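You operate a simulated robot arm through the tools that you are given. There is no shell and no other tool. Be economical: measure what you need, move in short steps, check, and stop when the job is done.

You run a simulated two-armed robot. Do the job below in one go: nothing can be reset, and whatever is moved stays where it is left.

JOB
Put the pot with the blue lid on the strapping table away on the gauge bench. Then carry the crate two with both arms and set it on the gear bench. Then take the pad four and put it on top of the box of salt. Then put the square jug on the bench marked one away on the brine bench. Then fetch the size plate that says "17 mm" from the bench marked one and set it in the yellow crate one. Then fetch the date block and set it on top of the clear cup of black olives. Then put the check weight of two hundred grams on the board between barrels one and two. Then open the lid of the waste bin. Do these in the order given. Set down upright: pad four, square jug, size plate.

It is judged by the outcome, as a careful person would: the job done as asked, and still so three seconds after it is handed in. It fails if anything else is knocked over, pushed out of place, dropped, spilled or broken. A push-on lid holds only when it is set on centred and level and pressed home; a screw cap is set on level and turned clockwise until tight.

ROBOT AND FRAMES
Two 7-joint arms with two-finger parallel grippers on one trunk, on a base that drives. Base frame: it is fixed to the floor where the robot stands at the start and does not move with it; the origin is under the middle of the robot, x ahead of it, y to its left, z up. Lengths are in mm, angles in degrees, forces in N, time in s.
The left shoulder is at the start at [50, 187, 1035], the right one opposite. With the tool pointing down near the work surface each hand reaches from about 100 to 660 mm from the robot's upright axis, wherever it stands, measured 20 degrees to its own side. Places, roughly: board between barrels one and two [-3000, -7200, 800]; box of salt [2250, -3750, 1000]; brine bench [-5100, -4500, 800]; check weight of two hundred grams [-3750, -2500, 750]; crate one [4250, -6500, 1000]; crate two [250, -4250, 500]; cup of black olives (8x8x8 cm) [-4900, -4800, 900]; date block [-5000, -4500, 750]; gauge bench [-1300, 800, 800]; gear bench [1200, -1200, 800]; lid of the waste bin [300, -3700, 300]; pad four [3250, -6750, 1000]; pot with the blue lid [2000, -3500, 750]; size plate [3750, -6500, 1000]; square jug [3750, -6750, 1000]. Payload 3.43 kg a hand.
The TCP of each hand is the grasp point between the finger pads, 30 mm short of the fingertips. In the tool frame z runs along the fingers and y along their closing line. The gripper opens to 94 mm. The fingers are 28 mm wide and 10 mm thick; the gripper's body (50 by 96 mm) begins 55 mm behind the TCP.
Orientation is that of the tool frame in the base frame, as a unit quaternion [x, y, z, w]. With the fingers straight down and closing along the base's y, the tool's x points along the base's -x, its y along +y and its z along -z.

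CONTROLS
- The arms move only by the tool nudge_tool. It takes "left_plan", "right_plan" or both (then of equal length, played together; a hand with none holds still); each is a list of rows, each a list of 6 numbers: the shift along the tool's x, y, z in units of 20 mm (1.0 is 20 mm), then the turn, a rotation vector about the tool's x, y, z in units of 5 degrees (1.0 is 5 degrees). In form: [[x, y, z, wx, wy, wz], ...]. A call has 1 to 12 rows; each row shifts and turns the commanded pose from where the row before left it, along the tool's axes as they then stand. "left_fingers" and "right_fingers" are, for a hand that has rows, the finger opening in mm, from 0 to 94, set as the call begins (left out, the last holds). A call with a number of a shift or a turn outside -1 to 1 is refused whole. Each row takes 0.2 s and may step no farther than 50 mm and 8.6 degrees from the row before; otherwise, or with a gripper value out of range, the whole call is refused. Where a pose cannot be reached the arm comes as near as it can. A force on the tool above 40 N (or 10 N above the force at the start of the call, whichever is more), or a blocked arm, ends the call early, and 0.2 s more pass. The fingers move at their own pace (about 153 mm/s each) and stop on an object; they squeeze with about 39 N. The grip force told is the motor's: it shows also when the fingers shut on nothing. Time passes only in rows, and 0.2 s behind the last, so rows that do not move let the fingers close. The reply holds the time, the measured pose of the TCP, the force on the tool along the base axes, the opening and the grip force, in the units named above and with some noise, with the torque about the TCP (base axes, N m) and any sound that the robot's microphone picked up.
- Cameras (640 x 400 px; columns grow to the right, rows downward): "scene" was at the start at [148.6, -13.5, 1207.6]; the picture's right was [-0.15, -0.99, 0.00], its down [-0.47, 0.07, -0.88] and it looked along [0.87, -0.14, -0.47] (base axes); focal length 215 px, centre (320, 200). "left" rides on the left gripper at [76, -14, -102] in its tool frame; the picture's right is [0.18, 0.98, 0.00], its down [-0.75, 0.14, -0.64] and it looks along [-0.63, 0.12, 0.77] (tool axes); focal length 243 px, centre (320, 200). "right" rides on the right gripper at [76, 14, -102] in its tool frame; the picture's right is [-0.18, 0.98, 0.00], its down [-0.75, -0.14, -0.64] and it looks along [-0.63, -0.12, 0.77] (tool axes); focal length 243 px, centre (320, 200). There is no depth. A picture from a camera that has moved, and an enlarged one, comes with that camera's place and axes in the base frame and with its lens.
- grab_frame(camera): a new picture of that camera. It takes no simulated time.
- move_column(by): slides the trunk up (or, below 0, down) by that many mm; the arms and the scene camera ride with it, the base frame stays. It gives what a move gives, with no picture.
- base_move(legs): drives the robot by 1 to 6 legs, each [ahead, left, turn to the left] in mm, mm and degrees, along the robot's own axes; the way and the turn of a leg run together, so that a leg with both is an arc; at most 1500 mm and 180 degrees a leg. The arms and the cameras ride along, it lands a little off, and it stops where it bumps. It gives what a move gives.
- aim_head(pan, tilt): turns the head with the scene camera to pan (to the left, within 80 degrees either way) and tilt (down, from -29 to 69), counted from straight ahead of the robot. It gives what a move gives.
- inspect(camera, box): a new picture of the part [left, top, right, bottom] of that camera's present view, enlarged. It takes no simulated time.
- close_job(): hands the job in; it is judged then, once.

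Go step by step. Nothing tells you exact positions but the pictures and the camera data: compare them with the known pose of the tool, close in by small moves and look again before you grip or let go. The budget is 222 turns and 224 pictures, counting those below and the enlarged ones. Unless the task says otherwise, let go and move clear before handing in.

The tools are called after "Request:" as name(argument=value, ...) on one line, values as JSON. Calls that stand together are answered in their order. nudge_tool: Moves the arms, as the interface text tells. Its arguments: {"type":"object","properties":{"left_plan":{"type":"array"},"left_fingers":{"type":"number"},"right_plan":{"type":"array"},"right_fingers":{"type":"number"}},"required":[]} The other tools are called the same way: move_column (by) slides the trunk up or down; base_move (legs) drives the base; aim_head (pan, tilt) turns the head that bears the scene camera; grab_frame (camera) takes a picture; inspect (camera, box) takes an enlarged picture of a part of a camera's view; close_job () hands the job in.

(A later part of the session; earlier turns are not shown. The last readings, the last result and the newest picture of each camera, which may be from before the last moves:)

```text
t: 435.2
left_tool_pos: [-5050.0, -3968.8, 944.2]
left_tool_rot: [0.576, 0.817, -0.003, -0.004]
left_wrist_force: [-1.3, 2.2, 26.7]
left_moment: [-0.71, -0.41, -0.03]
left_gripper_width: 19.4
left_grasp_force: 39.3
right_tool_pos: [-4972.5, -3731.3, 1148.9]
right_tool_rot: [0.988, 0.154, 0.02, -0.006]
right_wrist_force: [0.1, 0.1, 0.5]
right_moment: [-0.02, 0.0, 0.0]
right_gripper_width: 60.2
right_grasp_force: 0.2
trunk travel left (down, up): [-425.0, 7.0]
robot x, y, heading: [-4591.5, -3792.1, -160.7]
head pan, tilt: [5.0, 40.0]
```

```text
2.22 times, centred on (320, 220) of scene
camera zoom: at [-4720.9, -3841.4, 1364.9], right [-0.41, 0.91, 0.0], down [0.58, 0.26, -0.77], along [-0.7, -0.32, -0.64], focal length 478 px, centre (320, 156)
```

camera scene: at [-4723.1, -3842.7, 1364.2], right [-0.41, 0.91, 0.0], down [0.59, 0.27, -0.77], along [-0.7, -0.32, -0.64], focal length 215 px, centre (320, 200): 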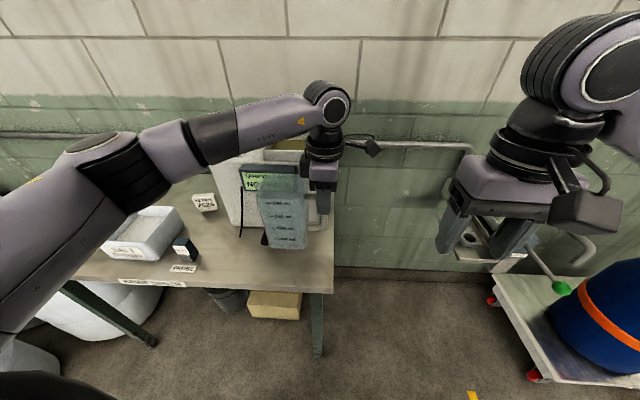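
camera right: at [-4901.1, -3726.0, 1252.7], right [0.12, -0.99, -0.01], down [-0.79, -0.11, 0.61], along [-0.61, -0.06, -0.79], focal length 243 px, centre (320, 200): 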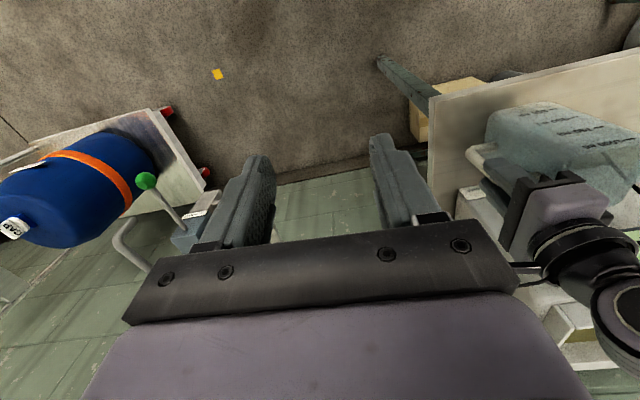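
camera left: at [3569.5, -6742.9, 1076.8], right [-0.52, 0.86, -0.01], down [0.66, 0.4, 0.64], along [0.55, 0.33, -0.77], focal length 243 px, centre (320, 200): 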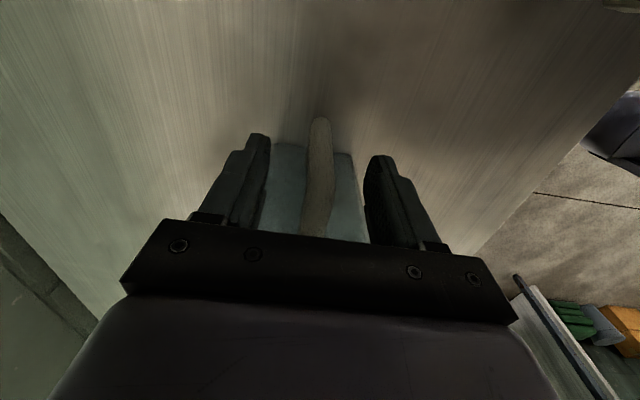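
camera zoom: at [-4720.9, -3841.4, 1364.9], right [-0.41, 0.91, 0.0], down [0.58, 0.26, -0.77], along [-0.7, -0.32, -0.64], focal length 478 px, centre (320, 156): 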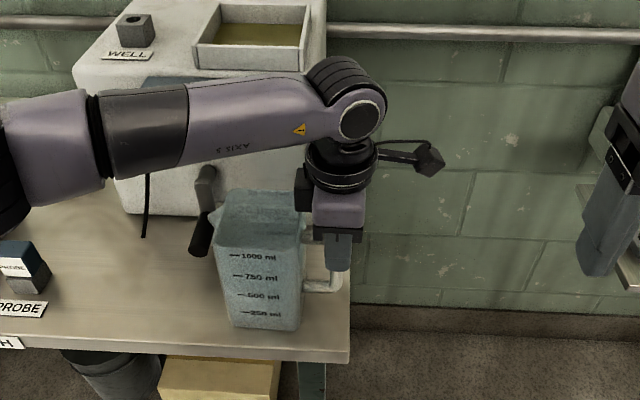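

The jug is down on the bench. I open and lift away.

Request:
nudge_tool(left_plan=[[0, 0, -0.15, 0, 0, 0], [0, 0, 0, 0, 0, 0]])

Request:
nudge_tool(left_plan=[[0, 0, 0, 0, 0, 0], [0, 0, 0, 0, 0, 0]], left_fingers=50)

Request:
nudge_tool(left_plan=[[0, 0, -0.5, 0, 0, 0], [0, 0, -1, 0, 0, 0], [0, 0, -1, 0, 0, 0], [0, 0, -1, 0, 0, 0], [0, 0, -1, 0, 0, 0], [0, 0, -1, 0, 0, 0], [0, 0, -1, 0, 0, 0], [0, 0.5, -1, 0, 0, 0], [0, 0.9, -1, 0, 0, 0], [0, 0.9, -0.5, 0, 0, 0], [0, 0.9, 0, 0, 0, 0], [0, 0.9, 0, 0, 0, 0]])

Request:
inspect(camera="scene", box=[220, 130, 420, 310])

```text
t: 435.8
left_tool_pos: [-5050.1, -3969.8, 943.9]
left_tool_rot: [0.576, 0.817, -0.001, -0.001]
left_wrist_force: [-4.0, 5.1, 15.6]
left_moment: [0.15, -0.01, 0.0]
left_gripper_width: 19.3
left_grasp_force: 38.8
right_tool_pos: [-4973.6, -3732.2, 1147.5]
right_tool_rot: [0.988, 0.154, 0.021, -0.006]
right_wrist_force: [0.1, 0.2, -0.7]
right_moment: [-0.01, -0.01, 0.01]
right_gripper_width: 60.1
right_grasp_force: 0.0
trunk travel left (down, up): [-425.0, 7.0]
robot x, y, heading: [-4589.0, -3786.0, -160.7]
head pan, tilt: [5.0, 40.0]
```

```text
t: 436.4
left_tool_pos: [-5050.8, -3970.8, 942.3]
left_tool_rot: [0.576, 0.817, -0.001, 0.0]
left_wrist_force: [0.0, -0.4, -0.2]
left_moment: [0.0, 0.0, 0.03]
left_gripper_width: 50.0
left_grasp_force: 0.1
right_tool_pos: [-4973.8, -3733.9, 1146.4]
right_tool_rot: [0.988, 0.154, 0.022, -0.007]
right_wrist_force: [0.8, 1.4, 0.5]
right_moment: [0.0, 0.01, -0.01]
right_gripper_width: 60.1
right_grasp_force: 0.1
trunk travel left (down, up): [-425.0, 7.0]
robot x, y, heading: [-4590.0, -3785.2, -160.5]
head pan, tilt: [5.0, 40.0]
```

```text
t: 439.0
left_tool_pos: [-4972.6, -3940.8, 1124.0]
left_tool_rot: [0.576, 0.818, -0.001, -0.001]
left_wrist_force: [0.7, 0.7, 0.8]
left_moment: [0.01, -0.01, -0.01]
left_gripper_width: 49.9
left_grasp_force: 0.0
right_tool_pos: [-4972.8, -3733.5, 1146.0]
right_tool_rot: [0.988, 0.154, 0.021, -0.006]
right_wrist_force: [0.9, 1.2, -0.2]
right_moment: [0.0, -0.01, -0.01]
right_gripper_width: 60.1
right_grasp_force: 0.0
trunk travel left (down, up): [-425.0, 7.0]
robot x, y, heading: [-4591.3, -3790.0, -160.6]
head pan, tilt: [5.0, 40.0]
```

```text
2.22 times, centred on (320, 220) of scene
camera zoom: at [-4722.5, -3842.9, 1364.3], right [-0.41, 0.91, 0.0], down [0.59, 0.27, -0.77], along [-0.7, -0.32, -0.64], focal length 478 px, centre (320, 156)
```

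zoom: 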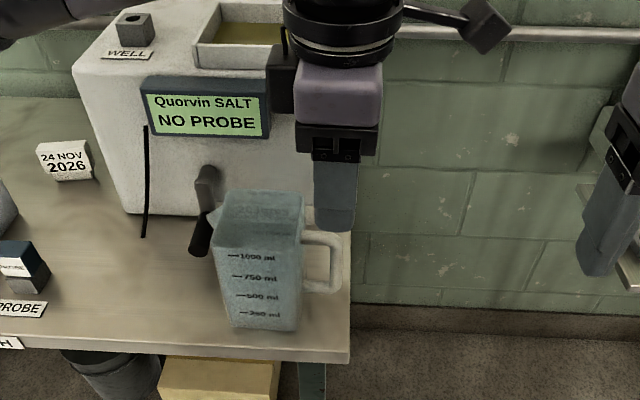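

The jug is put away upright. I un-yaw the left hand and drive back south toward bench one.

Request:
nudge_tool(left_plan=[[0, 0.5, 0, 0, 0, 1], [0, 0.5, 0, 0, 0, 1], [0, 0.5, 0, 0, 0, 1], [0, 0, 0, 0, 0, 1], [0, 0, 0, 0, 0, 1], [0, 0, 0, 0, 0, 1], [0, 0, 0, 0, 0, 1], [0, 0, 0, 0, 0, 1], [0, 0, 0, 0, 0, 1]])

Request:
nudge_tool(left_plan=[[0, 0, 0, 0, 0, 1], [0, 0, 0, 0, 0, 1], [0, 0, 0, 0, 0, 1], [0, 0, 0, 0, 0, 1], [0, 0, 0, 0, 0, 1], [0, 0, 0, 0, 0, 1], [0, 0, 0, 0, 0, 1], [0, 0, 0, 0, 0, 1], [0, 0, 0, 0, 0, 1]])

Request:
base_move(legs=[[-300, 0, 0], [0, 0, 112], [910, 0, 0], [910, 0, 0], [0, 0, -6], [1075, 0, 0]])

Request:
aim_head(pan=0, tilt=15)

Request:
grab_frame(camera="scene")

```text
t: 441.0
left_tool_pos: [-4943.0, -3935.6, 1122.5]
left_tool_rot: [0.845, 0.535, -0.001, 0.0]
left_wrist_force: [-1.3, 0.6, 1.0]
left_moment: [0.05, -0.02, -0.02]
left_gripper_width: 50.2
left_grasp_force: 0.1
right_tool_pos: [-4973.0, -3733.2, 1147.8]
right_tool_rot: [0.988, 0.154, 0.021, -0.006]
right_wrist_force: [-0.4, -0.8, -0.3]
right_moment: [-0.03, 0.03, 0.01]
right_gripper_width: 60.1
right_grasp_force: 0.1
trunk travel left (down, up): [-425.0, 7.0]
robot x, y, heading: [-4592.0, -3787.9, -160.4]
head pan, tilt: [5.0, 40.0]
```

```text
t: 443.0
left_tool_pos: [-4943.6, -3934.0, 1123.7]
left_tool_rot: [0.986, 0.169, -0.001, 0.0]
left_wrist_force: [-0.9, -0.3, -0.1]
left_moment: [-0.03, -0.01, -0.01]
left_gripper_width: 49.9
left_grasp_force: 0.1
right_tool_pos: [-4973.2, -3733.8, 1146.2]
right_tool_rot: [0.988, 0.153, 0.021, -0.006]
right_wrist_force: [-0.5, -0.8, -0.2]
right_moment: [0.0, 0.0, -0.01]
right_gripper_width: 60.0
right_grasp_force: 0.0
trunk travel left (down, up): [-425.0, 7.0]
robot x, y, heading: [-4596.7, -3790.6, -160.6]
head pan, tilt: [5.0, 40.0]
```

```text
t: 464.1
left_tool_pos: [-2252.8, -6228.7, 1123.7]
left_tool_rot: [0.448, 0.894, 0.0, 0.002]
left_wrist_force: [0.5, 0.1, 0.3]
left_moment: [0.01, -0.03, 0.07]
left_gripper_width: 50.1
left_grasp_force: 0.0
right_tool_pos: [-2435.5, -6316.2, 1147.0]
right_tool_rot: [0.463, 0.886, 0.009, -0.022]
right_wrist_force: [-0.3, 0.2, -1.0]
right_moment: [-0.02, -0.01, 0.01]
right_gripper_width: 60.2
right_grasp_force: 0.1
trunk travel left (down, up): [-425.0, 7.0]
robot x, y, heading: [-2498.8, -5933.3, -53.5]
head pan, tilt: [5.0, 40.0]
```

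```text
t: 465.0
left_tool_pos: [-2252.5, -6229.4, 1123.6]
left_tool_rot: [0.448, 0.894, -0.001, 0.002]
left_wrist_force: [-0.6, -0.2, -0.8]
left_moment: [0.01, 0.01, 0.01]
left_gripper_width: 50.1
left_grasp_force: 0.0
right_tool_pos: [-2435.4, -6316.8, 1146.6]
right_tool_rot: [0.463, 0.886, 0.008, -0.021]
right_wrist_force: [-0.1, 0.2, 0.2]
right_moment: [0.0, -0.01, -0.02]
right_gripper_width: 59.9
right_grasp_force: 0.1
trunk travel left (down, up): [-425.0, 7.0]
robot x, y, heading: [-2492.9, -5935.1, -53.7]
head pan, tilt: [0.0, 15.0]
```

```text
86 pictures are left
camera scene: at [-2404.4, -6055.3, 1403.7], right [-0.8, -0.59, 0.0], down [-0.15, 0.21, -0.97], along [0.57, -0.78, -0.26], focal length 215 px, centre (320, 200)
```

scene: 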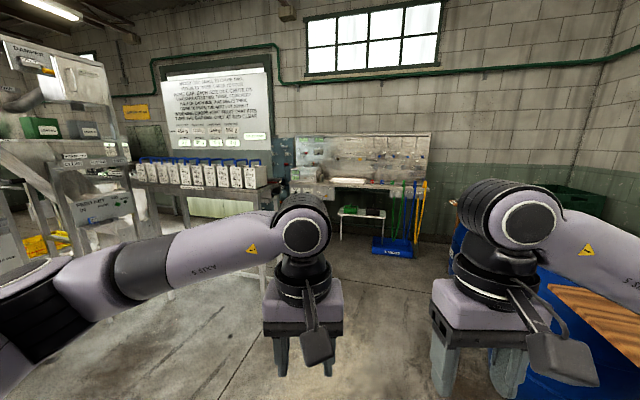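

Request:
nudge_tool(left_plan=[[-0.9, 0, 0, 0, 0, 0], [-0.9, 0, 0, 0, 0, 0], [-0.9, 0, 0, 0, 0, 0], [-0.9, 0, 0, 0, 0, 0], [-0.9, 0, 0, 0, 0, 0], [-0.9, 0, 0, 0, 0, 0], [-0.9, 0, 0, 0, 0, 0]])

Request:
base_move(legs=[[0, 0, -11], [980, 0, 0], [980, 0, 0], [0, 0, 71], [1300, 0, 0]])

Request:
grab_frame(camera="scene")

```text
t: 466.6
left_tool_pos: [-2175.7, -6329.0, 1120.9]
left_tool_rot: [0.448, 0.894, 0.0, 0.002]
left_wrist_force: [0.6, 0.0, -0.3]
left_moment: [-0.02, -0.01, 0.0]
left_gripper_width: 50.2
left_grasp_force: 0.1
right_tool_pos: [-2435.8, -6316.7, 1145.7]
right_tool_rot: [0.464, 0.886, 0.009, -0.021]
right_wrist_force: [-1.3, 0.0, 0.3]
right_moment: [0.02, 0.03, 0.0]
right_gripper_width: 60.0
right_grasp_force: 0.1
trunk travel left (down, up): [-425.0, 7.0]
robot x, y, heading: [-2493.1, -5935.9, -53.7]
head pan, tilt: [0.0, 15.0]
```

```text
t: 486.2
left_tool_pos: [141.5, -7522.7, 1120.6]
left_tool_rot: [-0.045, 0.999, 0.0, 0.002]
left_wrist_force: [-0.7, 0.4, 0.0]
left_moment: [0.01, 0.02, 0.0]
left_gripper_width: 49.9
left_grasp_force: 0.0
right_tool_pos: [-4.8, -7736.8, 1147.0]
right_tool_rot: [-0.028, 0.999, -0.004, -0.023]
right_wrist_force: [-0.6, 0.6, 0.0]
right_moment: [0.0, -0.04, -0.01]
right_gripper_width: 59.8
right_grasp_force: 0.1
trunk travel left (down, up): [-425.0, 7.0]
robot x, y, heading: [-364.2, -7587.0, 4.9]
head pan, tilt: [0.0, 15.0]
```

```text
85 pictures are left
camera scene: at [-210.4, -7573.0, 1403.8], right [0.08, -1.0, 0.0], down [-0.26, -0.02, -0.97], along [0.96, 0.08, -0.26], focal length 215 px, centre (320, 200)
```

scene: 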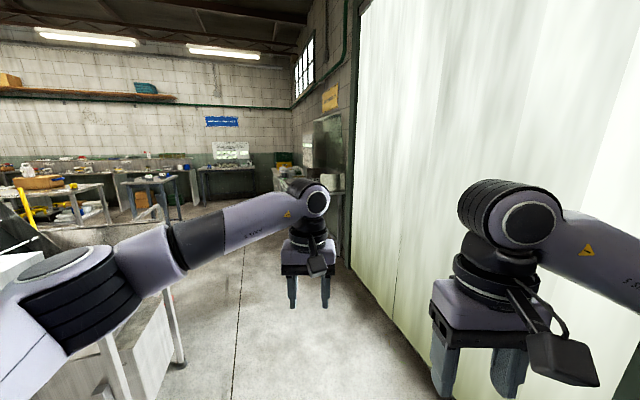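

Request:
base_move(legs=[[0, 0, 10], [960, 0, 0]])

Request:
grab_frame(camera="scene")

```text
t: 492.0
left_tool_pos: [1054.7, -7174.0, 1120.0]
left_tool_rot: [-0.139, 0.99, 0.0, 0.002]
left_wrist_force: [0.6, 0.7, 0.2]
left_moment: [0.04, 0.01, -0.01]
left_gripper_width: 50.1
left_grasp_force: 0.0
right_tool_pos: [951.0, -7410.0, 1146.7]
right_tool_rot: [-0.122, 0.992, -0.006, -0.021]
right_wrist_force: [-0.1, 0.0, 0.7]
right_moment: [0.03, 0.01, -0.03]
right_gripper_width: 60.0
right_grasp_force: 0.1
trunk travel left (down, up): [-425.0, 7.0]
robot x, y, heading: [566.7, -7331.3, 15.5]
head pan, tilt: [0.0, 15.0]
```

```text
84 pictures are left
camera scene: at [718.1, -7288.9, 1403.8], right [0.27, -0.96, 0.0], down [-0.25, -0.07, -0.97], along [0.93, 0.26, -0.26], focal length 215 px, centre (320, 200)
```

scene: 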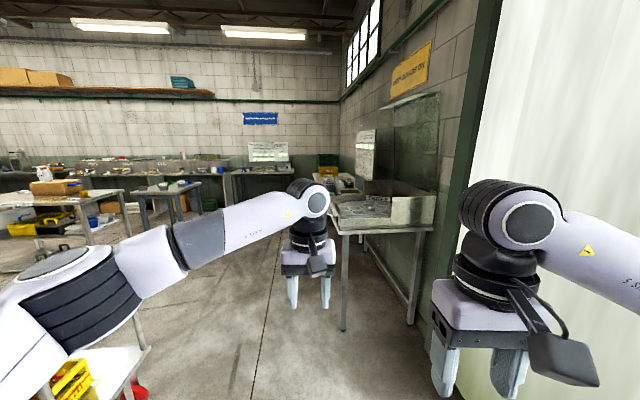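

Request:
base_move(legs=[[0, 0, 18.5], [1126, 0, 0], [0, 0, -7], [1450, 0, 0], [0, 0, -96]])

Request:
aim_head(pan=30, tilt=28)

Request:
grab_frame(camera="scene")

```text
t: 510.3
left_tool_pos: [3039.5, -6496.5, 1121.6]
left_tool_rot: [0.557, 0.831, -0.001, 0.001]
left_wrist_force: [0.0, -1.3, -0.6]
left_moment: [-0.01, -0.01, -0.05]
left_gripper_width: 50.0
left_grasp_force: 0.1
right_tool_pos: [2791.4, -6421.0, 1147.3]
right_tool_rot: [0.57, 0.821, 0.01, -0.02]
right_wrist_force: [0.6, 0.2, 0.5]
right_moment: [-0.01, 0.02, 0.02]
right_gripper_width: 60.0
right_grasp_force: 0.0
trunk travel left (down, up): [-425.0, 7.0]
robot x, y, heading: [2830.7, -6038.9, -67.6]
head pan, tilt: [0.0, 15.0]
```

```text
t: 511.2
left_tool_pos: [3037.9, -6497.5, 1121.7]
left_tool_rot: [0.557, 0.83, -0.001, 0.001]
left_wrist_force: [0.4, 0.0, -0.2]
left_moment: [0.0, -0.02, -0.05]
left_gripper_width: 50.2
left_grasp_force: 0.1
right_tool_pos: [2792.0, -6420.0, 1146.7]
right_tool_rot: [0.571, 0.821, 0.011, -0.019]
right_wrist_force: [0.0, -0.3, 1.0]
right_moment: [-0.02, 0.01, -0.01]
right_gripper_width: 60.0
right_grasp_force: 0.0
trunk travel left (down, up): [-425.0, 7.0]
robot x, y, heading: [2827.1, -6034.3, -67.9]
head pan, tilt: [30.0, 28.0]
```

```text
83 pictures are left
camera scene: at [2923.1, -6144.4, 1382.8], right [-0.62, -0.79, 0.0], down [-0.37, 0.29, -0.88], along [0.7, -0.54, -0.47], focal length 215 px, centre (320, 200)
```

scene: 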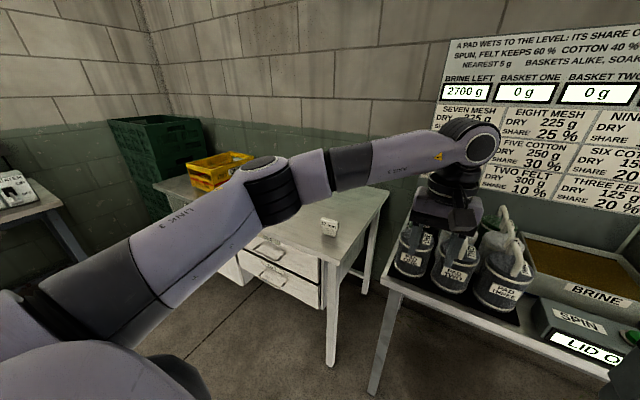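

Request:
base_move(legs=[[0, 253, 0], [215, 0, -1]])

Request:
aim_head(pan=20, tilt=38)

Request:
grab_frame(camera="scene")

Request:
grab_frame(camera="left")

```text
t: 515.3
left_tool_pos: [3337.5, -6603.7, 1121.3]
left_tool_rot: [0.567, 0.824, -0.001, 0.0]
left_wrist_force: [0.3, -0.1, -0.3]
left_moment: [0.03, 0.02, -0.02]
left_gripper_width: 49.9
left_grasp_force: 0.1
right_tool_pos: [3092.4, -6521.4, 1147.8]
right_tool_rot: [0.58, 0.814, 0.011, -0.02]
right_wrist_force: [0.5, -0.7, 0.0]
right_moment: [0.03, 0.0, 0.0]
right_gripper_width: 60.0
right_grasp_force: 0.0
trunk travel left (down, up): [-425.0, 7.0]
robot x, y, heading: [3138.6, -6133.0, -69.3]
head pan, tilt: [30.0, 28.0]
```

```text
t: 516.0
left_tool_pos: [3337.7, -6603.2, 1120.7]
left_tool_rot: [0.567, 0.823, -0.001, 0.002]
left_wrist_force: [-0.1, 1.0, 0.1]
left_moment: [-0.02, 0.01, 0.0]
left_gripper_width: 49.9
left_grasp_force: 0.1
right_tool_pos: [3092.6, -6520.4, 1146.5]
right_tool_rot: [0.58, 0.814, 0.01, -0.02]
right_wrist_force: [0.8, 0.3, -0.6]
right_moment: [-0.02, 0.01, 0.02]
right_gripper_width: 60.0
right_grasp_force: 0.0
trunk travel left (down, up): [-425.0, 7.0]
robot x, y, heading: [3141.2, -6136.7, -69.5]
head pan, tilt: [20.0, 38.0]
```

```text
82 pictures are left
camera scene: at [3216.4, -6255.2, 1367.3], right [-0.76, -0.65, 0.0], down [-0.4, 0.47, -0.79], along [0.51, -0.6, -0.62], focal length 215 px, centre (320, 200)
```

scene: 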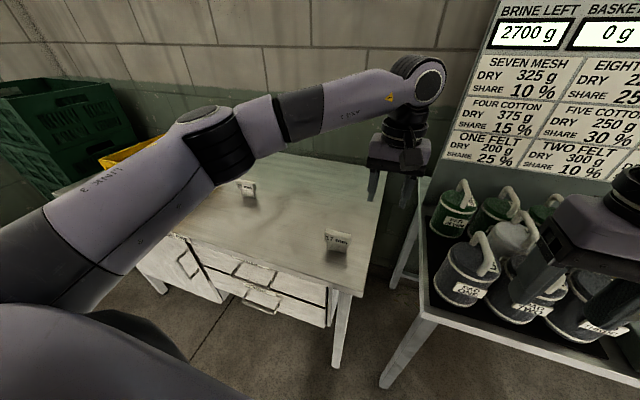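

```text
81 pictures are left
camera left: at [3298.1, -6537.9, 1223.3], right [0.85, 0.52, 0.0], down [0.4, -0.65, 0.64], along [0.34, -0.55, -0.76], focal length 243 px, centre (320, 200)
```

left: 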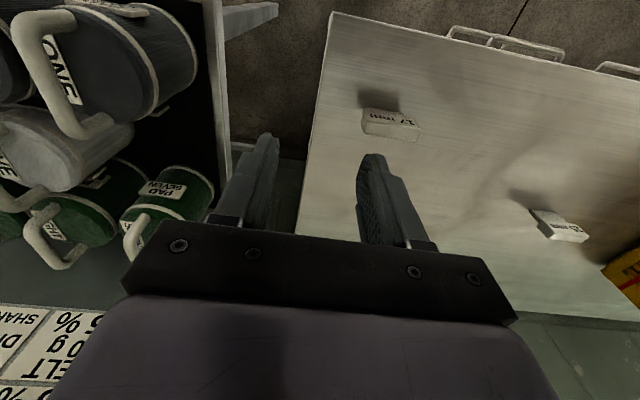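

I open the left hand wide and go above the 17 mm plate.

Request:
nudge_tool(left_plan=[[-0.254, 0.648, 0.7, 0, 0, 0], [-0.254, 0.648, 0.7, 0, 0, 0], [-0.254, 0.648, 0.7, 0, 0, 0], [-0.254, 0.648, 0.7, 0, 0, 0], [-0.254, 0.648, 0.7, 0, 0, 0], [-0.254, 0.648, 0.7, 0, 0, 0], [-0.254, 0.648, 0.7, 0, 0, 0], [-0.254, 0.648, 0.7, 0, 0, 0]], left_fingers=94)

Request:
grab_frame(camera="left")

Request:
inspect(camera="scene", box=[250, 160, 410, 270])

```text
t: 517.8
left_tool_pos: [3449.3, -6605.5, 1009.4]
left_tool_rot: [0.567, 0.823, -0.001, 0.002]
left_wrist_force: [0.4, 0.6, -0.1]
left_moment: [0.0, -0.02, 0.02]
left_gripper_width: 93.8
left_grasp_force: 0.1
right_tool_pos: [3092.5, -6519.3, 1147.6]
right_tool_rot: [0.58, 0.814, 0.009, -0.02]
right_wrist_force: [0.6, -0.5, -0.3]
right_moment: [0.01, -0.01, 0.02]
right_gripper_width: 60.0
right_grasp_force: 0.1
trunk travel left (down, up): [-425.0, 7.0]
robot x, y, heading: [3143.0, -6137.0, -69.4]
head pan, tilt: [20.0, 38.0]
```

```text
80 pictures are left
camera left: at [3410.1, -6539.6, 1111.5], right [0.85, 0.52, 0.0], down [0.4, -0.65, 0.64], along [0.34, -0.55, -0.76], focal length 243 px, centre (320, 200)
```

left: 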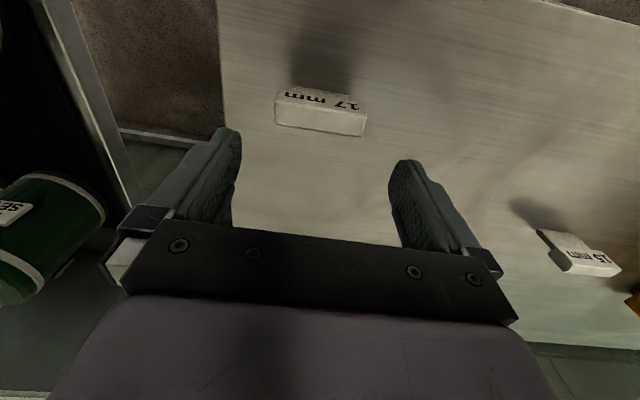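

```text
3.64 times, centred on (330, 215) of scene
camera zoom: at [3216.7, -6255.3, 1367.2], right [-0.76, -0.65, 0.0], down [-0.4, 0.47, -0.79], along [0.51, -0.6, -0.62], focal length 782 px, centre (284, 146)
```

zoom: 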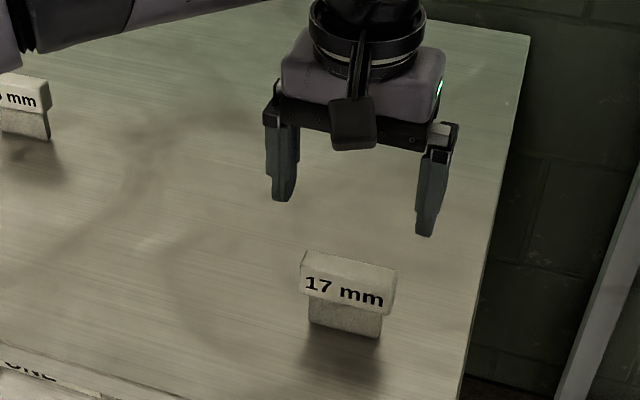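

Aligned with the plate. I go down to z≈902 and close.

Request:
nudge_tool(left_plan=[[0, 0, 0.9, 0, 0, 0], [0, 0, 0.9, 0, 0, 0], [0, 0, 0.9, 0, 0, 0], [0, 0, 0.9, 0, 0, 0], [0, 0, 0.9, 0, 0, 0], [0, 0, 0.85, 0, 0, 0]])

Request:
grab_frame(camera="left")

Request:
nudge_tool(left_plan=[[0, 0, 0, 0, 0, 0], [0, 0, 0, 0, 0, 0]], left_fingers=50)

Request:
inspect(camera="scene", box=[250, 160, 410, 270])

```text
t: 519.2
left_tool_pos: [3448.7, -6605.2, 899.5]
left_tool_rot: [0.567, 0.823, 0.0, 0.001]
left_wrist_force: [0.1, -0.1, 0.8]
left_moment: [-0.01, 0.0, 0.02]
left_gripper_width: 94.3
left_grasp_force: 0.1
right_tool_pos: [3092.1, -6518.9, 1145.4]
right_tool_rot: [0.581, 0.814, 0.011, -0.019]
right_wrist_force: [-0.2, 1.1, -0.2]
right_moment: [0.02, -0.01, 0.01]
right_gripper_width: 59.8
right_grasp_force: 0.1
trunk travel left (down, up): [-425.0, 7.0]
robot x, y, heading: [3141.6, -6137.7, -69.5]
head pan, tilt: [20.0, 38.0]
```

```text
78 pictures are left
camera left: at [3409.3, -6540.5, 1001.4], right [0.85, 0.52, 0.0], down [0.4, -0.65, 0.64], along [0.34, -0.55, -0.76], focal length 243 px, centre (320, 200)
```

left: 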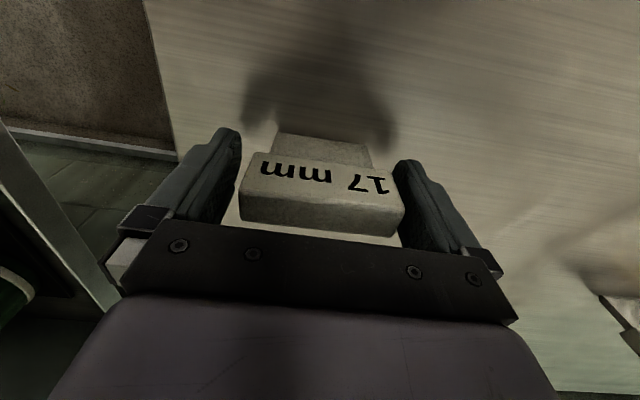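

```text
t: 519.8
left_tool_pos: [3448.1, -6605.9, 900.7]
left_tool_rot: [0.568, 0.823, -0.002, 0.001]
left_wrist_force: [0.2, 0.1, 0.4]
left_moment: [-0.01, 0.0, -0.02]
left_gripper_width: 76.9
left_grasp_force: 39.0
right_tool_pos: [3092.5, -6520.1, 1146.0]
right_tool_rot: [0.581, 0.814, 0.01, -0.019]
right_wrist_force: [0.0, 0.3, 0.6]
right_moment: [-0.01, 0.0, 0.03]
right_gripper_width: 59.9
right_grasp_force: 0.1
trunk travel left (down, up): [-425.0, 7.0]
robot x, y, heading: [3137.3, -6134.7, -69.5]
head pan, tilt: [20.0, 38.0]
```

```text
3.64 times, centred on (330, 215) of scene
camera zoom: at [3216.4, -6255.3, 1367.2], right [-0.76, -0.65, 0.0], down [-0.4, 0.47, -0.79], along [0.51, -0.6, -0.62], focal length 782 px, centre (284, 146)
```

zoom: 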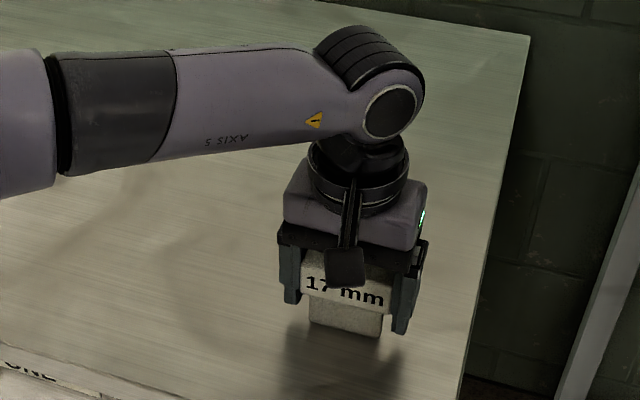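

Held. I lift it, shift the base left toward crate one and look.

Request:
nudge_tool(left_plan=[[0, 0, -0.5, 0, 0, 0], [0, 0, -0.9, 0, 0, 0], [0, 0, -1, 0, 0, 0], [0, 0, -1, 0, 0, 0], [0, 0, -1, 0, 0, 0], [0, 0, -1, 0, 0, 0], [0, 0, -1, 0, 0, 0], [0, 0, -1, 0, 0, 0], [0, 0, -1, 0, 0, 0], [0, 0, -1, 0, 0, 0], [0, 0, -1, 0, 0, 0], [0, 0, -1, 0, 0, 0]])

Request:
base_move(legs=[[0, 560, 0]])

Request:
aim_head(pan=10, tilt=38)

Request:
grab_frame(camera="scene")

Request:
grab_frame(camera="left")

```text
t: 522.4
left_tool_pos: [3451.2, -6604.1, 1128.8]
left_tool_rot: [0.567, 0.824, -0.001, 0.0]
left_wrist_force: [0.4, 0.0, -0.4]
left_moment: [-0.01, 0.02, -0.01]
left_gripper_width: 77.1
left_grasp_force: 39.0
right_tool_pos: [3092.7, -6518.9, 1145.9]
right_tool_rot: [0.581, 0.814, 0.011, -0.019]
right_wrist_force: [0.0, 0.2, -0.8]
right_moment: [0.01, 0.02, 0.04]
right_gripper_width: 60.0
right_grasp_force: 0.1
trunk travel left (down, up): [-425.0, 7.0]
robot x, y, heading: [3140.6, -6136.6, -69.4]
head pan, tilt: [20.0, 38.0]
```

```text
t: 527.7
left_tool_pos: [3966.4, -6409.3, 1128.5]
left_tool_rot: [0.565, 0.825, -0.001, 0.001]
left_wrist_force: [1.1, 0.0, -0.6]
left_moment: [0.01, 0.02, -0.02]
left_gripper_width: 77.1
left_grasp_force: 39.6
right_tool_pos: [3607.0, -6326.1, 1147.6]
right_tool_rot: [0.579, 0.815, 0.01, -0.02]
right_wrist_force: [-0.5, 0.3, 0.1]
right_moment: [-0.01, 0.05, 0.03]
right_gripper_width: 60.3
right_grasp_force: 0.1
trunk travel left (down, up): [-425.0, 7.0]
robot x, y, heading: [3650.1, -5942.3, -69.3]
head pan, tilt: [20.0, 38.0]
```

```text
t: 528.5
left_tool_pos: [3965.6, -6409.2, 1128.9]
left_tool_rot: [0.565, 0.825, -0.001, 0.002]
left_wrist_force: [-0.2, -1.1, -1.3]
left_moment: [0.0, -0.01, 0.02]
left_gripper_width: 76.8
left_grasp_force: 39.4
right_tool_pos: [3607.5, -6326.4, 1146.7]
right_tool_rot: [0.579, 0.815, 0.01, -0.019]
right_wrist_force: [-0.4, -1.2, 0.5]
right_moment: [0.05, 0.0, 0.01]
right_gripper_width: 60.0
right_grasp_force: 0.1
trunk travel left (down, up): [-425.0, 7.0]
robot x, y, heading: [3653.6, -5941.4, -69.0]
head pan, tilt: [10.0, 38.0]
```

```text
76 pictures are left
camera scene: at [3717.9, -6069.4, 1367.2], right [-0.86, -0.51, 0.0], down [-0.32, 0.53, -0.79], along [0.4, -0.68, -0.62], focal length 215 px, centre (320, 200)
```

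scene: 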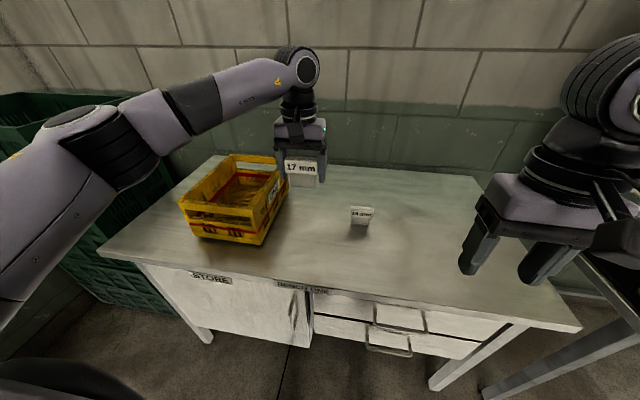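

```text
75 pictures are left
camera left: at [3926.7, -6344.0, 1231.0], right [0.85, 0.53, 0.0], down [0.4, -0.65, 0.64], along [0.34, -0.55, -0.76], focal length 243 px, centre (320, 200)
```

left: 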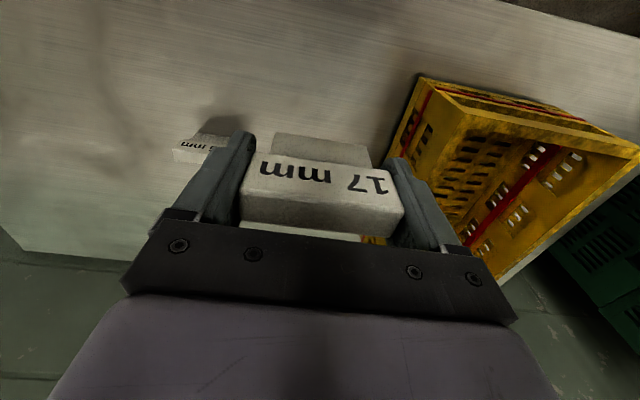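

Crate one is empty, rim about z 1000, centre near [4195,-6398]. I move the base so the plate comes above it.

Request:
base_move(legs=[[60, 195, 0]])

Request:
grab_frame(camera="scene")

Request:
grab_frame(camera="left")

```text
t: 530.8
left_tool_pos: [4168.2, -6394.4, 1129.2]
left_tool_rot: [0.565, 0.825, -0.001, 0.002]
left_wrist_force: [0.6, 0.0, -0.1]
left_moment: [0.02, 0.0, -0.03]
left_gripper_width: 77.0
left_grasp_force: 38.6
right_tool_pos: [3808.2, -6312.9, 1146.4]
right_tool_rot: [0.579, 0.815, 0.01, -0.02]
right_wrist_force: [0.9, 0.1, -0.6]
right_moment: [0.03, 0.0, -0.02]
right_gripper_width: 59.9
right_grasp_force: 0.1
trunk travel left (down, up): [-425.0, 7.0]
robot x, y, heading: [3851.7, -5928.2, -69.4]
head pan, tilt: [10.0, 38.0]
```

```text
74 pictures are left
camera scene: at [3919.3, -6056.6, 1367.2], right [-0.86, -0.51, 0.0], down [-0.32, 0.53, -0.79], along [0.41, -0.68, -0.62], focal length 215 px, centre (320, 200)
```

scene: 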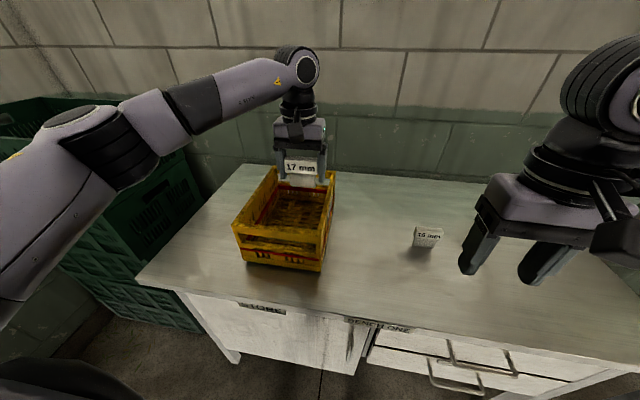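

```text
73 pictures are left
camera left: at [4128.3, -6331.0, 1231.0], right [0.85, 0.53, 0.0], down [0.4, -0.65, 0.64], along [0.34, -0.55, -0.76], focal length 243 px, centre (320, 200)
```

left: 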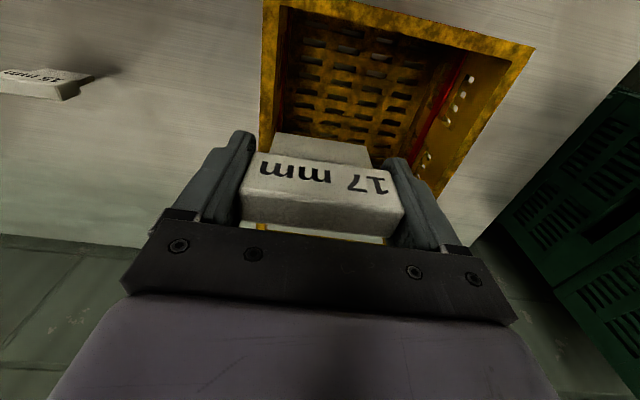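

The crate's centre is near [4235,-6425]. I centre the plate over it and look again.

Request:
nudge_tool(left_plan=[[-0.5, 0.66, 0, 0, 0, 0], [-0.5, 0.66, 0, 0, 0, 0], [-0.5, 0.66, 0, 0, 0, 0], [-0.5, 0.66, 0, 0, 0, 0]])

Request:
inspect(camera="scene", box=[200, 110, 400, 280])

Request:
grab_frame(camera="left")

```text
t: 531.8
left_tool_pos: [4231.8, -6414.2, 1128.9]
left_tool_rot: [0.565, 0.825, -0.001, 0.001]
left_wrist_force: [-0.5, 0.4, -0.1]
left_moment: [0.0, 0.04, 0.01]
left_gripper_width: 77.1
left_grasp_force: 39.2
right_tool_pos: [3809.6, -6312.3, 1146.2]
right_tool_rot: [0.578, 0.816, 0.01, -0.02]
right_wrist_force: [-0.1, 1.1, 1.6]
right_moment: [-0.01, -0.01, 0.0]
right_gripper_width: 60.1
right_grasp_force: 0.0
trunk travel left (down, up): [-425.0, 7.0]
robot x, y, heading: [3854.8, -5928.9, -69.0]
head pan, tilt: [10.0, 38.0]
```

```text
2.35 times, centred on (300, 195) of scene
camera zoom: at [3919.2, -6056.6, 1367.2], right [-0.86, -0.51, 0.0], down [-0.32, 0.53, -0.79], along [0.41, -0.68, -0.62], focal length 506 px, centre (367, 212)
```

zoom: 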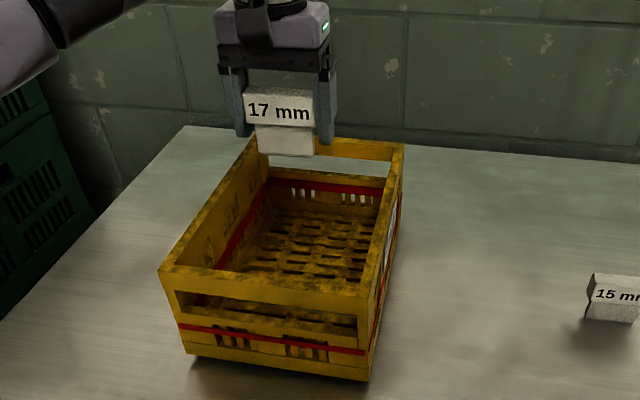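

```text
71 pictures are left
camera left: at [4192.1, -6348.7, 1231.2], right [0.85, 0.53, 0.0], down [0.4, -0.65, 0.64], along [0.34, -0.55, -0.76], focal length 243 px, centre (320, 200)
```

left: 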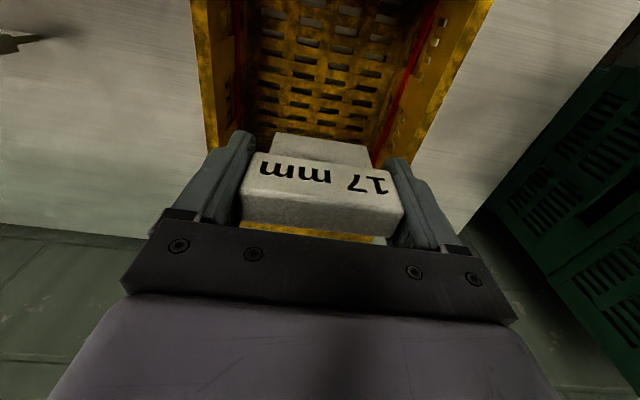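

The hand should land about 30 mm further in. I descend into the crate while easing forward.

Request:
nudge_tool(left_plan=[[0, 0.05, 1, 0, 0, 0], [0, 0.05, 1, 0, 0, 0], [-0.2, 0, 1, 0, 0, 0], [-0.2, 0, 1, 0, 0, 0], [-0.25, 0, 1, 0, 0, 0], [-0.25, 0, 1, 0, 0, 0], [-0.25, 0, 1, 0, 0, 0], [-0.25, 0, 1, 0, 0, 0], [-0.2, 0, 0.9, 0, 0, 0]])

Request:
inspect(camera="scene", box=[200, 110, 400, 280])

Request:
grab_frame(camera="left")

```text
t: 533.8
left_tool_pos: [4246.5, -6444.2, 951.1]
left_tool_rot: [0.566, 0.825, 0.0, 0.002]
left_wrist_force: [-0.1, 0.4, -0.1]
left_moment: [0.01, -0.01, -0.01]
left_gripper_width: 76.9
left_grasp_force: 38.6
right_tool_pos: [3807.7, -6312.6, 1146.6]
right_tool_rot: [0.579, 0.815, 0.01, -0.019]
right_wrist_force: [0.0, 0.1, 0.3]
right_moment: [-0.01, 0.0, -0.03]
right_gripper_width: 60.0
right_grasp_force: 0.1
trunk travel left (down, up): [-425.0, 7.0]
robot x, y, heading: [3854.6, -5925.1, -69.2]
head pan, tilt: [10.0, 38.0]
```

```text
2.35 times, centred on (300, 195) of scene
camera zoom: at [3919.0, -6056.8, 1367.2], right [-0.86, -0.51, 0.0], down [-0.32, 0.53, -0.79], along [0.41, -0.68, -0.62], focal length 506 px, centre (367, 212)
```

zoom: 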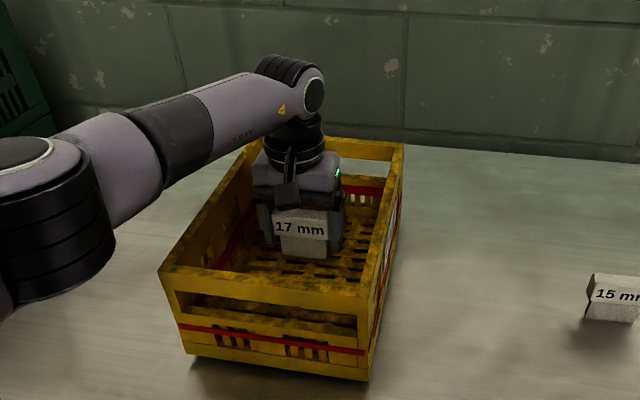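

```text
69 pictures are left
camera left: at [4206.8, -6379.0, 1052.5], right [0.85, 0.53, 0.0], down [0.4, -0.65, 0.64], along [0.34, -0.55, -0.76], focal length 243 px, centre (320, 200)
```

left: 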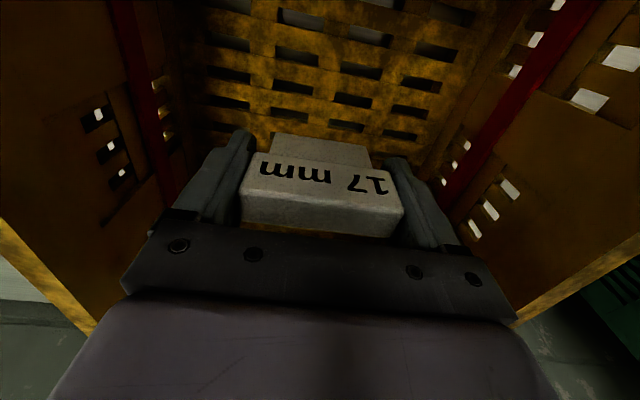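

Request:
nudge_tool(left_plan=[[0, 0, 0.7, 0, 0, 0], [0, 0, 0.4, 0, 0, 0], [0, 0, 0.2, 0, 0, 0]])

Request:
nudge_tool(left_plan=[[0, 0, 0.15, 0, 0, 0], [0, 0, 0.15, 0, 0, 0]])

Request:
nudge_tool(left_plan=[[0, 0, 0.15, 0, 0, 0], [0, 0, 0.15, 0, 0, 0]])

Request:
inspect(camera="scene", box=[200, 110, 400, 280])

```text
t: 534.6
left_tool_pos: [4247.2, -6444.6, 924.0]
left_tool_rot: [0.565, 0.825, -0.001, 0.002]
left_wrist_force: [-2.0, 0.3, -1.1]
left_moment: [0.02, -0.01, 0.02]
left_gripper_width: 77.1
left_grasp_force: 39.3
right_tool_pos: [3808.8, -6313.1, 1147.6]
right_tool_rot: [0.579, 0.815, 0.01, -0.02]
right_wrist_force: [0.2, 0.2, -0.2]
right_moment: [-0.03, -0.03, -0.01]
right_gripper_width: 59.9
right_grasp_force: 0.1
trunk travel left (down, up): [-425.0, 7.0]
robot x, y, heading: [3851.9, -5923.8, -69.2]
head pan, tilt: [10.0, 38.0]
```

```text
t: 535.2
left_tool_pos: [4246.8, -6443.5, 917.8]
left_tool_rot: [0.564, 0.826, -0.001, 0.001]
left_wrist_force: [0.0, -0.4, -0.5]
left_moment: [0.01, -0.01, -0.01]
left_gripper_width: 77.1
left_grasp_force: 39.3
right_tool_pos: [3808.2, -6312.5, 1148.3]
right_tool_rot: [0.578, 0.815, 0.011, -0.02]
right_wrist_force: [0.3, 0.7, 0.0]
right_moment: [0.01, 0.0, 0.0]
right_gripper_width: 60.0
right_grasp_force: 0.0
trunk travel left (down, up): [-425.0, 7.0]
robot x, y, heading: [3853.1, -5928.7, -69.0]
head pan, tilt: [10.0, 38.0]
```

```text
t: 535.8
left_tool_pos: [4245.9, -6443.2, 917.1]
left_tool_rot: [0.564, 0.826, -0.003, 0.004]
left_wrist_force: [0.8, 1.3, 17.6]
left_moment: [0.09, -0.04, 0.0]
left_gripper_width: 77.1
left_grasp_force: 39.3
right_tool_pos: [3807.6, -6311.5, 1148.1]
right_tool_rot: [0.578, 0.816, 0.01, -0.019]
right_wrist_force: [-0.8, -0.6, -0.1]
right_moment: [0.0, 0.0, -0.01]
right_gripper_width: 59.9
right_grasp_force: 0.2
trunk travel left (down, up): [-425.0, 7.0]
robot x, y, heading: [3856.1, -5926.7, -69.3]
head pan, tilt: [10.0, 38.0]
```

```text
2.35 times, centred on (300, 195) of scene
camera zoom: at [3917.9, -6054.8, 1367.9], right [-0.86, -0.51, 0.0], down [-0.32, 0.53, -0.79], along [0.41, -0.68, -0.61], focal length 506 px, centre (367, 212)
```

zoom: 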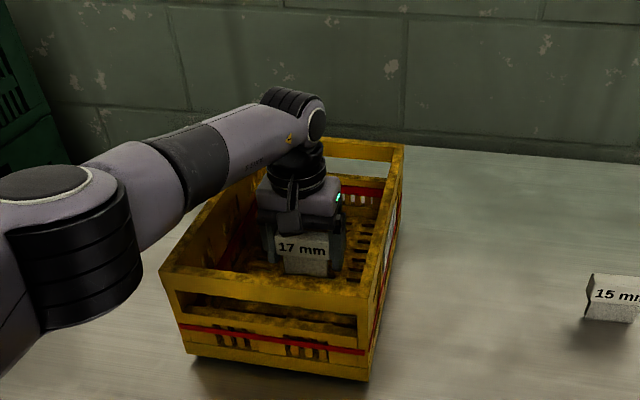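

Touching the crate floor. I release and rise straight up.

Request:
nudge_tool(left_plan=[[0, 0, -0.15, 0, 0, 0], [0, 0, 0, 0, 0, 0]])

Request:
nudge_tool(left_plan=[[0, 0, 0, 0, 0, 0], [0, 0, 0, 0, 0, 0]], left_fingers=94)

Request:
nudge_tool(left_plan=[[0, 0, -0.5, 0, 0, 0], [0, 0, -1, 0, 0, 0], [0, 0, -1, 0, 0, 0], [0.1, 0, -1, 0, 0, 0], [0.2, 0, -1, 0, 0, 0], [0.3, 0, -1, 0, 0, 0], [0.3, 0, -1, 0, 0, 0], [0.3, 0, -1, 0, 0, 0], [0.3, 0, -1, 0, 0, 0], [0.3, 0, -1, 0, 0, 0], [0.5, 0, -1, 0, 0, 0], [0.9, 0, -0.5, 0, 0, 0]])

Request:
inspect(camera="scene", box=[200, 110, 400, 280])

```text
t: 536.4
left_tool_pos: [4247.0, -6442.7, 916.6]
left_tool_rot: [0.564, 0.826, -0.001, 0.002]
left_wrist_force: [1.1, -3.9, 9.1]
left_moment: [-0.14, -0.08, -0.02]
left_gripper_width: 76.9
left_grasp_force: 38.9
right_tool_pos: [3808.5, -6312.4, 1147.2]
right_tool_rot: [0.579, 0.815, 0.01, -0.019]
right_wrist_force: [-0.5, 0.4, 0.1]
right_moment: [0.03, 0.01, -0.01]
right_gripper_width: 60.1
right_grasp_force: 0.1
trunk travel left (down, up): [-425.0, 7.0]
robot x, y, heading: [3855.7, -5929.1, -69.1]
head pan, tilt: [10.0, 38.0]
```

```text
t: 537.0
left_tool_pos: [4246.2, -6442.2, 916.0]
left_tool_rot: [0.565, 0.825, 0.0, 0.001]
left_wrist_force: [0.4, -0.3, -0.4]
left_moment: [-0.03, 0.01, 0.01]
left_gripper_width: 94.3
left_grasp_force: 0.1
right_tool_pos: [3808.7, -6314.3, 1147.2]
right_tool_rot: [0.578, 0.816, 0.01, -0.02]
right_wrist_force: [0.8, -0.2, 0.2]
right_moment: [-0.02, 0.0, 0.01]
right_gripper_width: 60.1
right_grasp_force: 0.0
trunk travel left (down, up): [-425.0, 7.0]
robot x, y, heading: [3857.1, -5929.8, -69.0]
head pan, tilt: [10.0, 38.0]
```

```text
t: 539.6
left_tool_pos: [4223.7, -6383.4, 1136.2]
left_tool_rot: [0.565, 0.825, -0.001, 0.003]
left_wrist_force: [-0.5, 0.3, -0.3]
left_moment: [-0.01, -0.02, 0.01]
left_gripper_width: 94.0
left_grasp_force: 0.0
right_tool_pos: [3807.9, -6313.5, 1147.4]
right_tool_rot: [0.579, 0.815, 0.011, -0.02]
right_wrist_force: [0.1, -0.9, -0.5]
right_moment: [0.02, -0.01, 0.02]
right_gripper_width: 60.1
right_grasp_force: 0.0
trunk travel left (down, up): [-425.0, 7.0]
robot x, y, heading: [3854.4, -5926.4, -69.1]
head pan, tilt: [10.0, 38.0]
```

```text
2.35 times, centred on (300, 195) of scene
camera zoom: at [3919.1, -6056.2, 1367.3], right [-0.86, -0.51, 0.0], down [-0.32, 0.53, -0.79], along [0.41, -0.68, -0.62], focal length 506 px, centre (367, 212)
```

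zoom: 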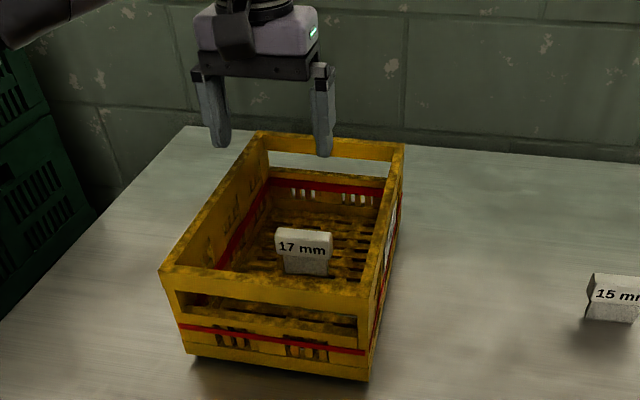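

The plate stands upright in crate one. Next the date block at the brine bench; I drive back the same way, stretching the right arm for the narrow spot.

Request:
nudge_tool(right_plan=[[-0.95, 0.4, 0, 0, 0, 0], [-0.95, 0.4, 0, 0, 0, 0], [-0.95, 0.4, 0, 0, 0, 0], [-0.95, 0.4, 0, 0, 0, 0], [-0.95, 0.4, 0, 0, 0, 0], [-0.95, 0.4, 0, 0, 0, 0], [-0.95, 0.4, 0, 0, 0, 0], [-0.95, 0.4, 0, 0, 0, 0], [-0.95, 0.4, 0, 0, 0, 0]], left_plan=[[0.8, -0.3, 0, 0, 0, 0], [0.8, -0.3, 0, 0, 0, 0], [0.8, -0.3, 0, 0, 0, 0], [0.8, -0.3, 0, 0, 0, 0], [0.8, -0.3, 0, 0, 0, 0], [0.8, -0.3, 0, 0, 0, 0], [0.8, 0, 0, 0, 0, 0], [0.8, 0, 0, 0, 0, 0], [0.8, 0, 0, 0, 0, 0]], left_fingers=60)

Request:
base_move(legs=[[-150, 0, 0], [0, 0, -90], [1260, 0, 0], [1260, 0, 0], [0, 0, 15]])

Request:
aim_head(pan=-10, tilt=15)

Request:
grab_frame(camera="scene")

```text
t: 541.6
left_tool_pos: [4134.9, -6259.8, 1136.4]
left_tool_rot: [0.564, 0.826, -0.001, 0.002]
left_wrist_force: [-0.9, -0.7, 0.1]
left_moment: [0.0, 0.01, -0.01]
left_gripper_width: 59.9
left_grasp_force: 0.0
right_tool_pos: [3932.4, -6452.5, 1140.6]
right_tool_rot: [0.579, 0.815, 0.01, -0.019]
right_wrist_force: [1.5, 1.4, 0.0]
right_moment: [-0.02, 0.03, 0.0]
right_gripper_width: 59.9
right_grasp_force: 0.0
trunk travel left (down, up): [-425.0, 7.0]
robot x, y, heading: [3854.8, -5927.2, -68.9]
head pan, tilt: [10.0, 38.0]
```

```text
t: 559.5
left_tool_pos: [1269.6, -7137.7, 1135.5]
left_tool_rot: [0.94, 0.342, -0.002, 0.001]
left_wrist_force: [0.8, -0.1, 0.8]
left_moment: [0.0, 0.0, -0.01]
left_gripper_width: 60.0
left_grasp_force: 0.1
right_tool_pos: [1023.2, -7007.3, 1140.8]
right_tool_rot: [0.945, 0.326, 0.019, -0.01]
right_wrist_force: [0.4, 0.2, -0.3]
right_moment: [0.0, 0.02, -0.01]
right_gripper_width: 59.8
right_grasp_force: 0.1
trunk travel left (down, up): [-425.0, 7.0]
robot x, y, heading: [1494.9, -6767.3, -140.1]
head pan, tilt: [10.0, 38.0]
```

```text
t: 560.4
left_tool_pos: [1269.4, -7137.0, 1135.3]
left_tool_rot: [0.939, 0.344, -0.002, 0.001]
left_wrist_force: [0.2, -0.2, -0.3]
left_moment: [0.04, 0.01, -0.03]
left_gripper_width: 60.1
left_grasp_force: 0.0
right_tool_pos: [1024.4, -7007.0, 1140.3]
right_tool_rot: [0.945, 0.327, 0.02, -0.01]
right_wrist_force: [1.0, 0.2, 0.1]
right_moment: [-0.01, 0.0, 0.0]
right_gripper_width: 60.1
right_grasp_force: 0.0
trunk travel left (down, up): [-425.0, 7.0]
robot x, y, heading: [1494.2, -6760.2, -139.8]
head pan, tilt: [-10.0, 15.0]
```

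```text
66 pictures are left
camera scene: at [1368.1, -6846.9, 1403.7], right [-0.5, 0.87, 0.0], down [0.23, 0.13, -0.97], along [-0.84, -0.48, -0.26], focal length 215 px, centre (320, 200)
```

scene: 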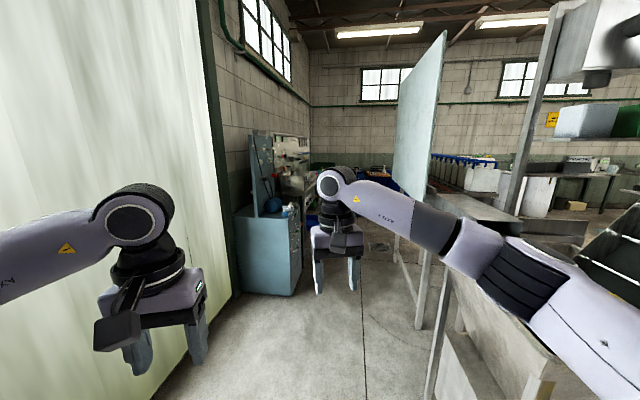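

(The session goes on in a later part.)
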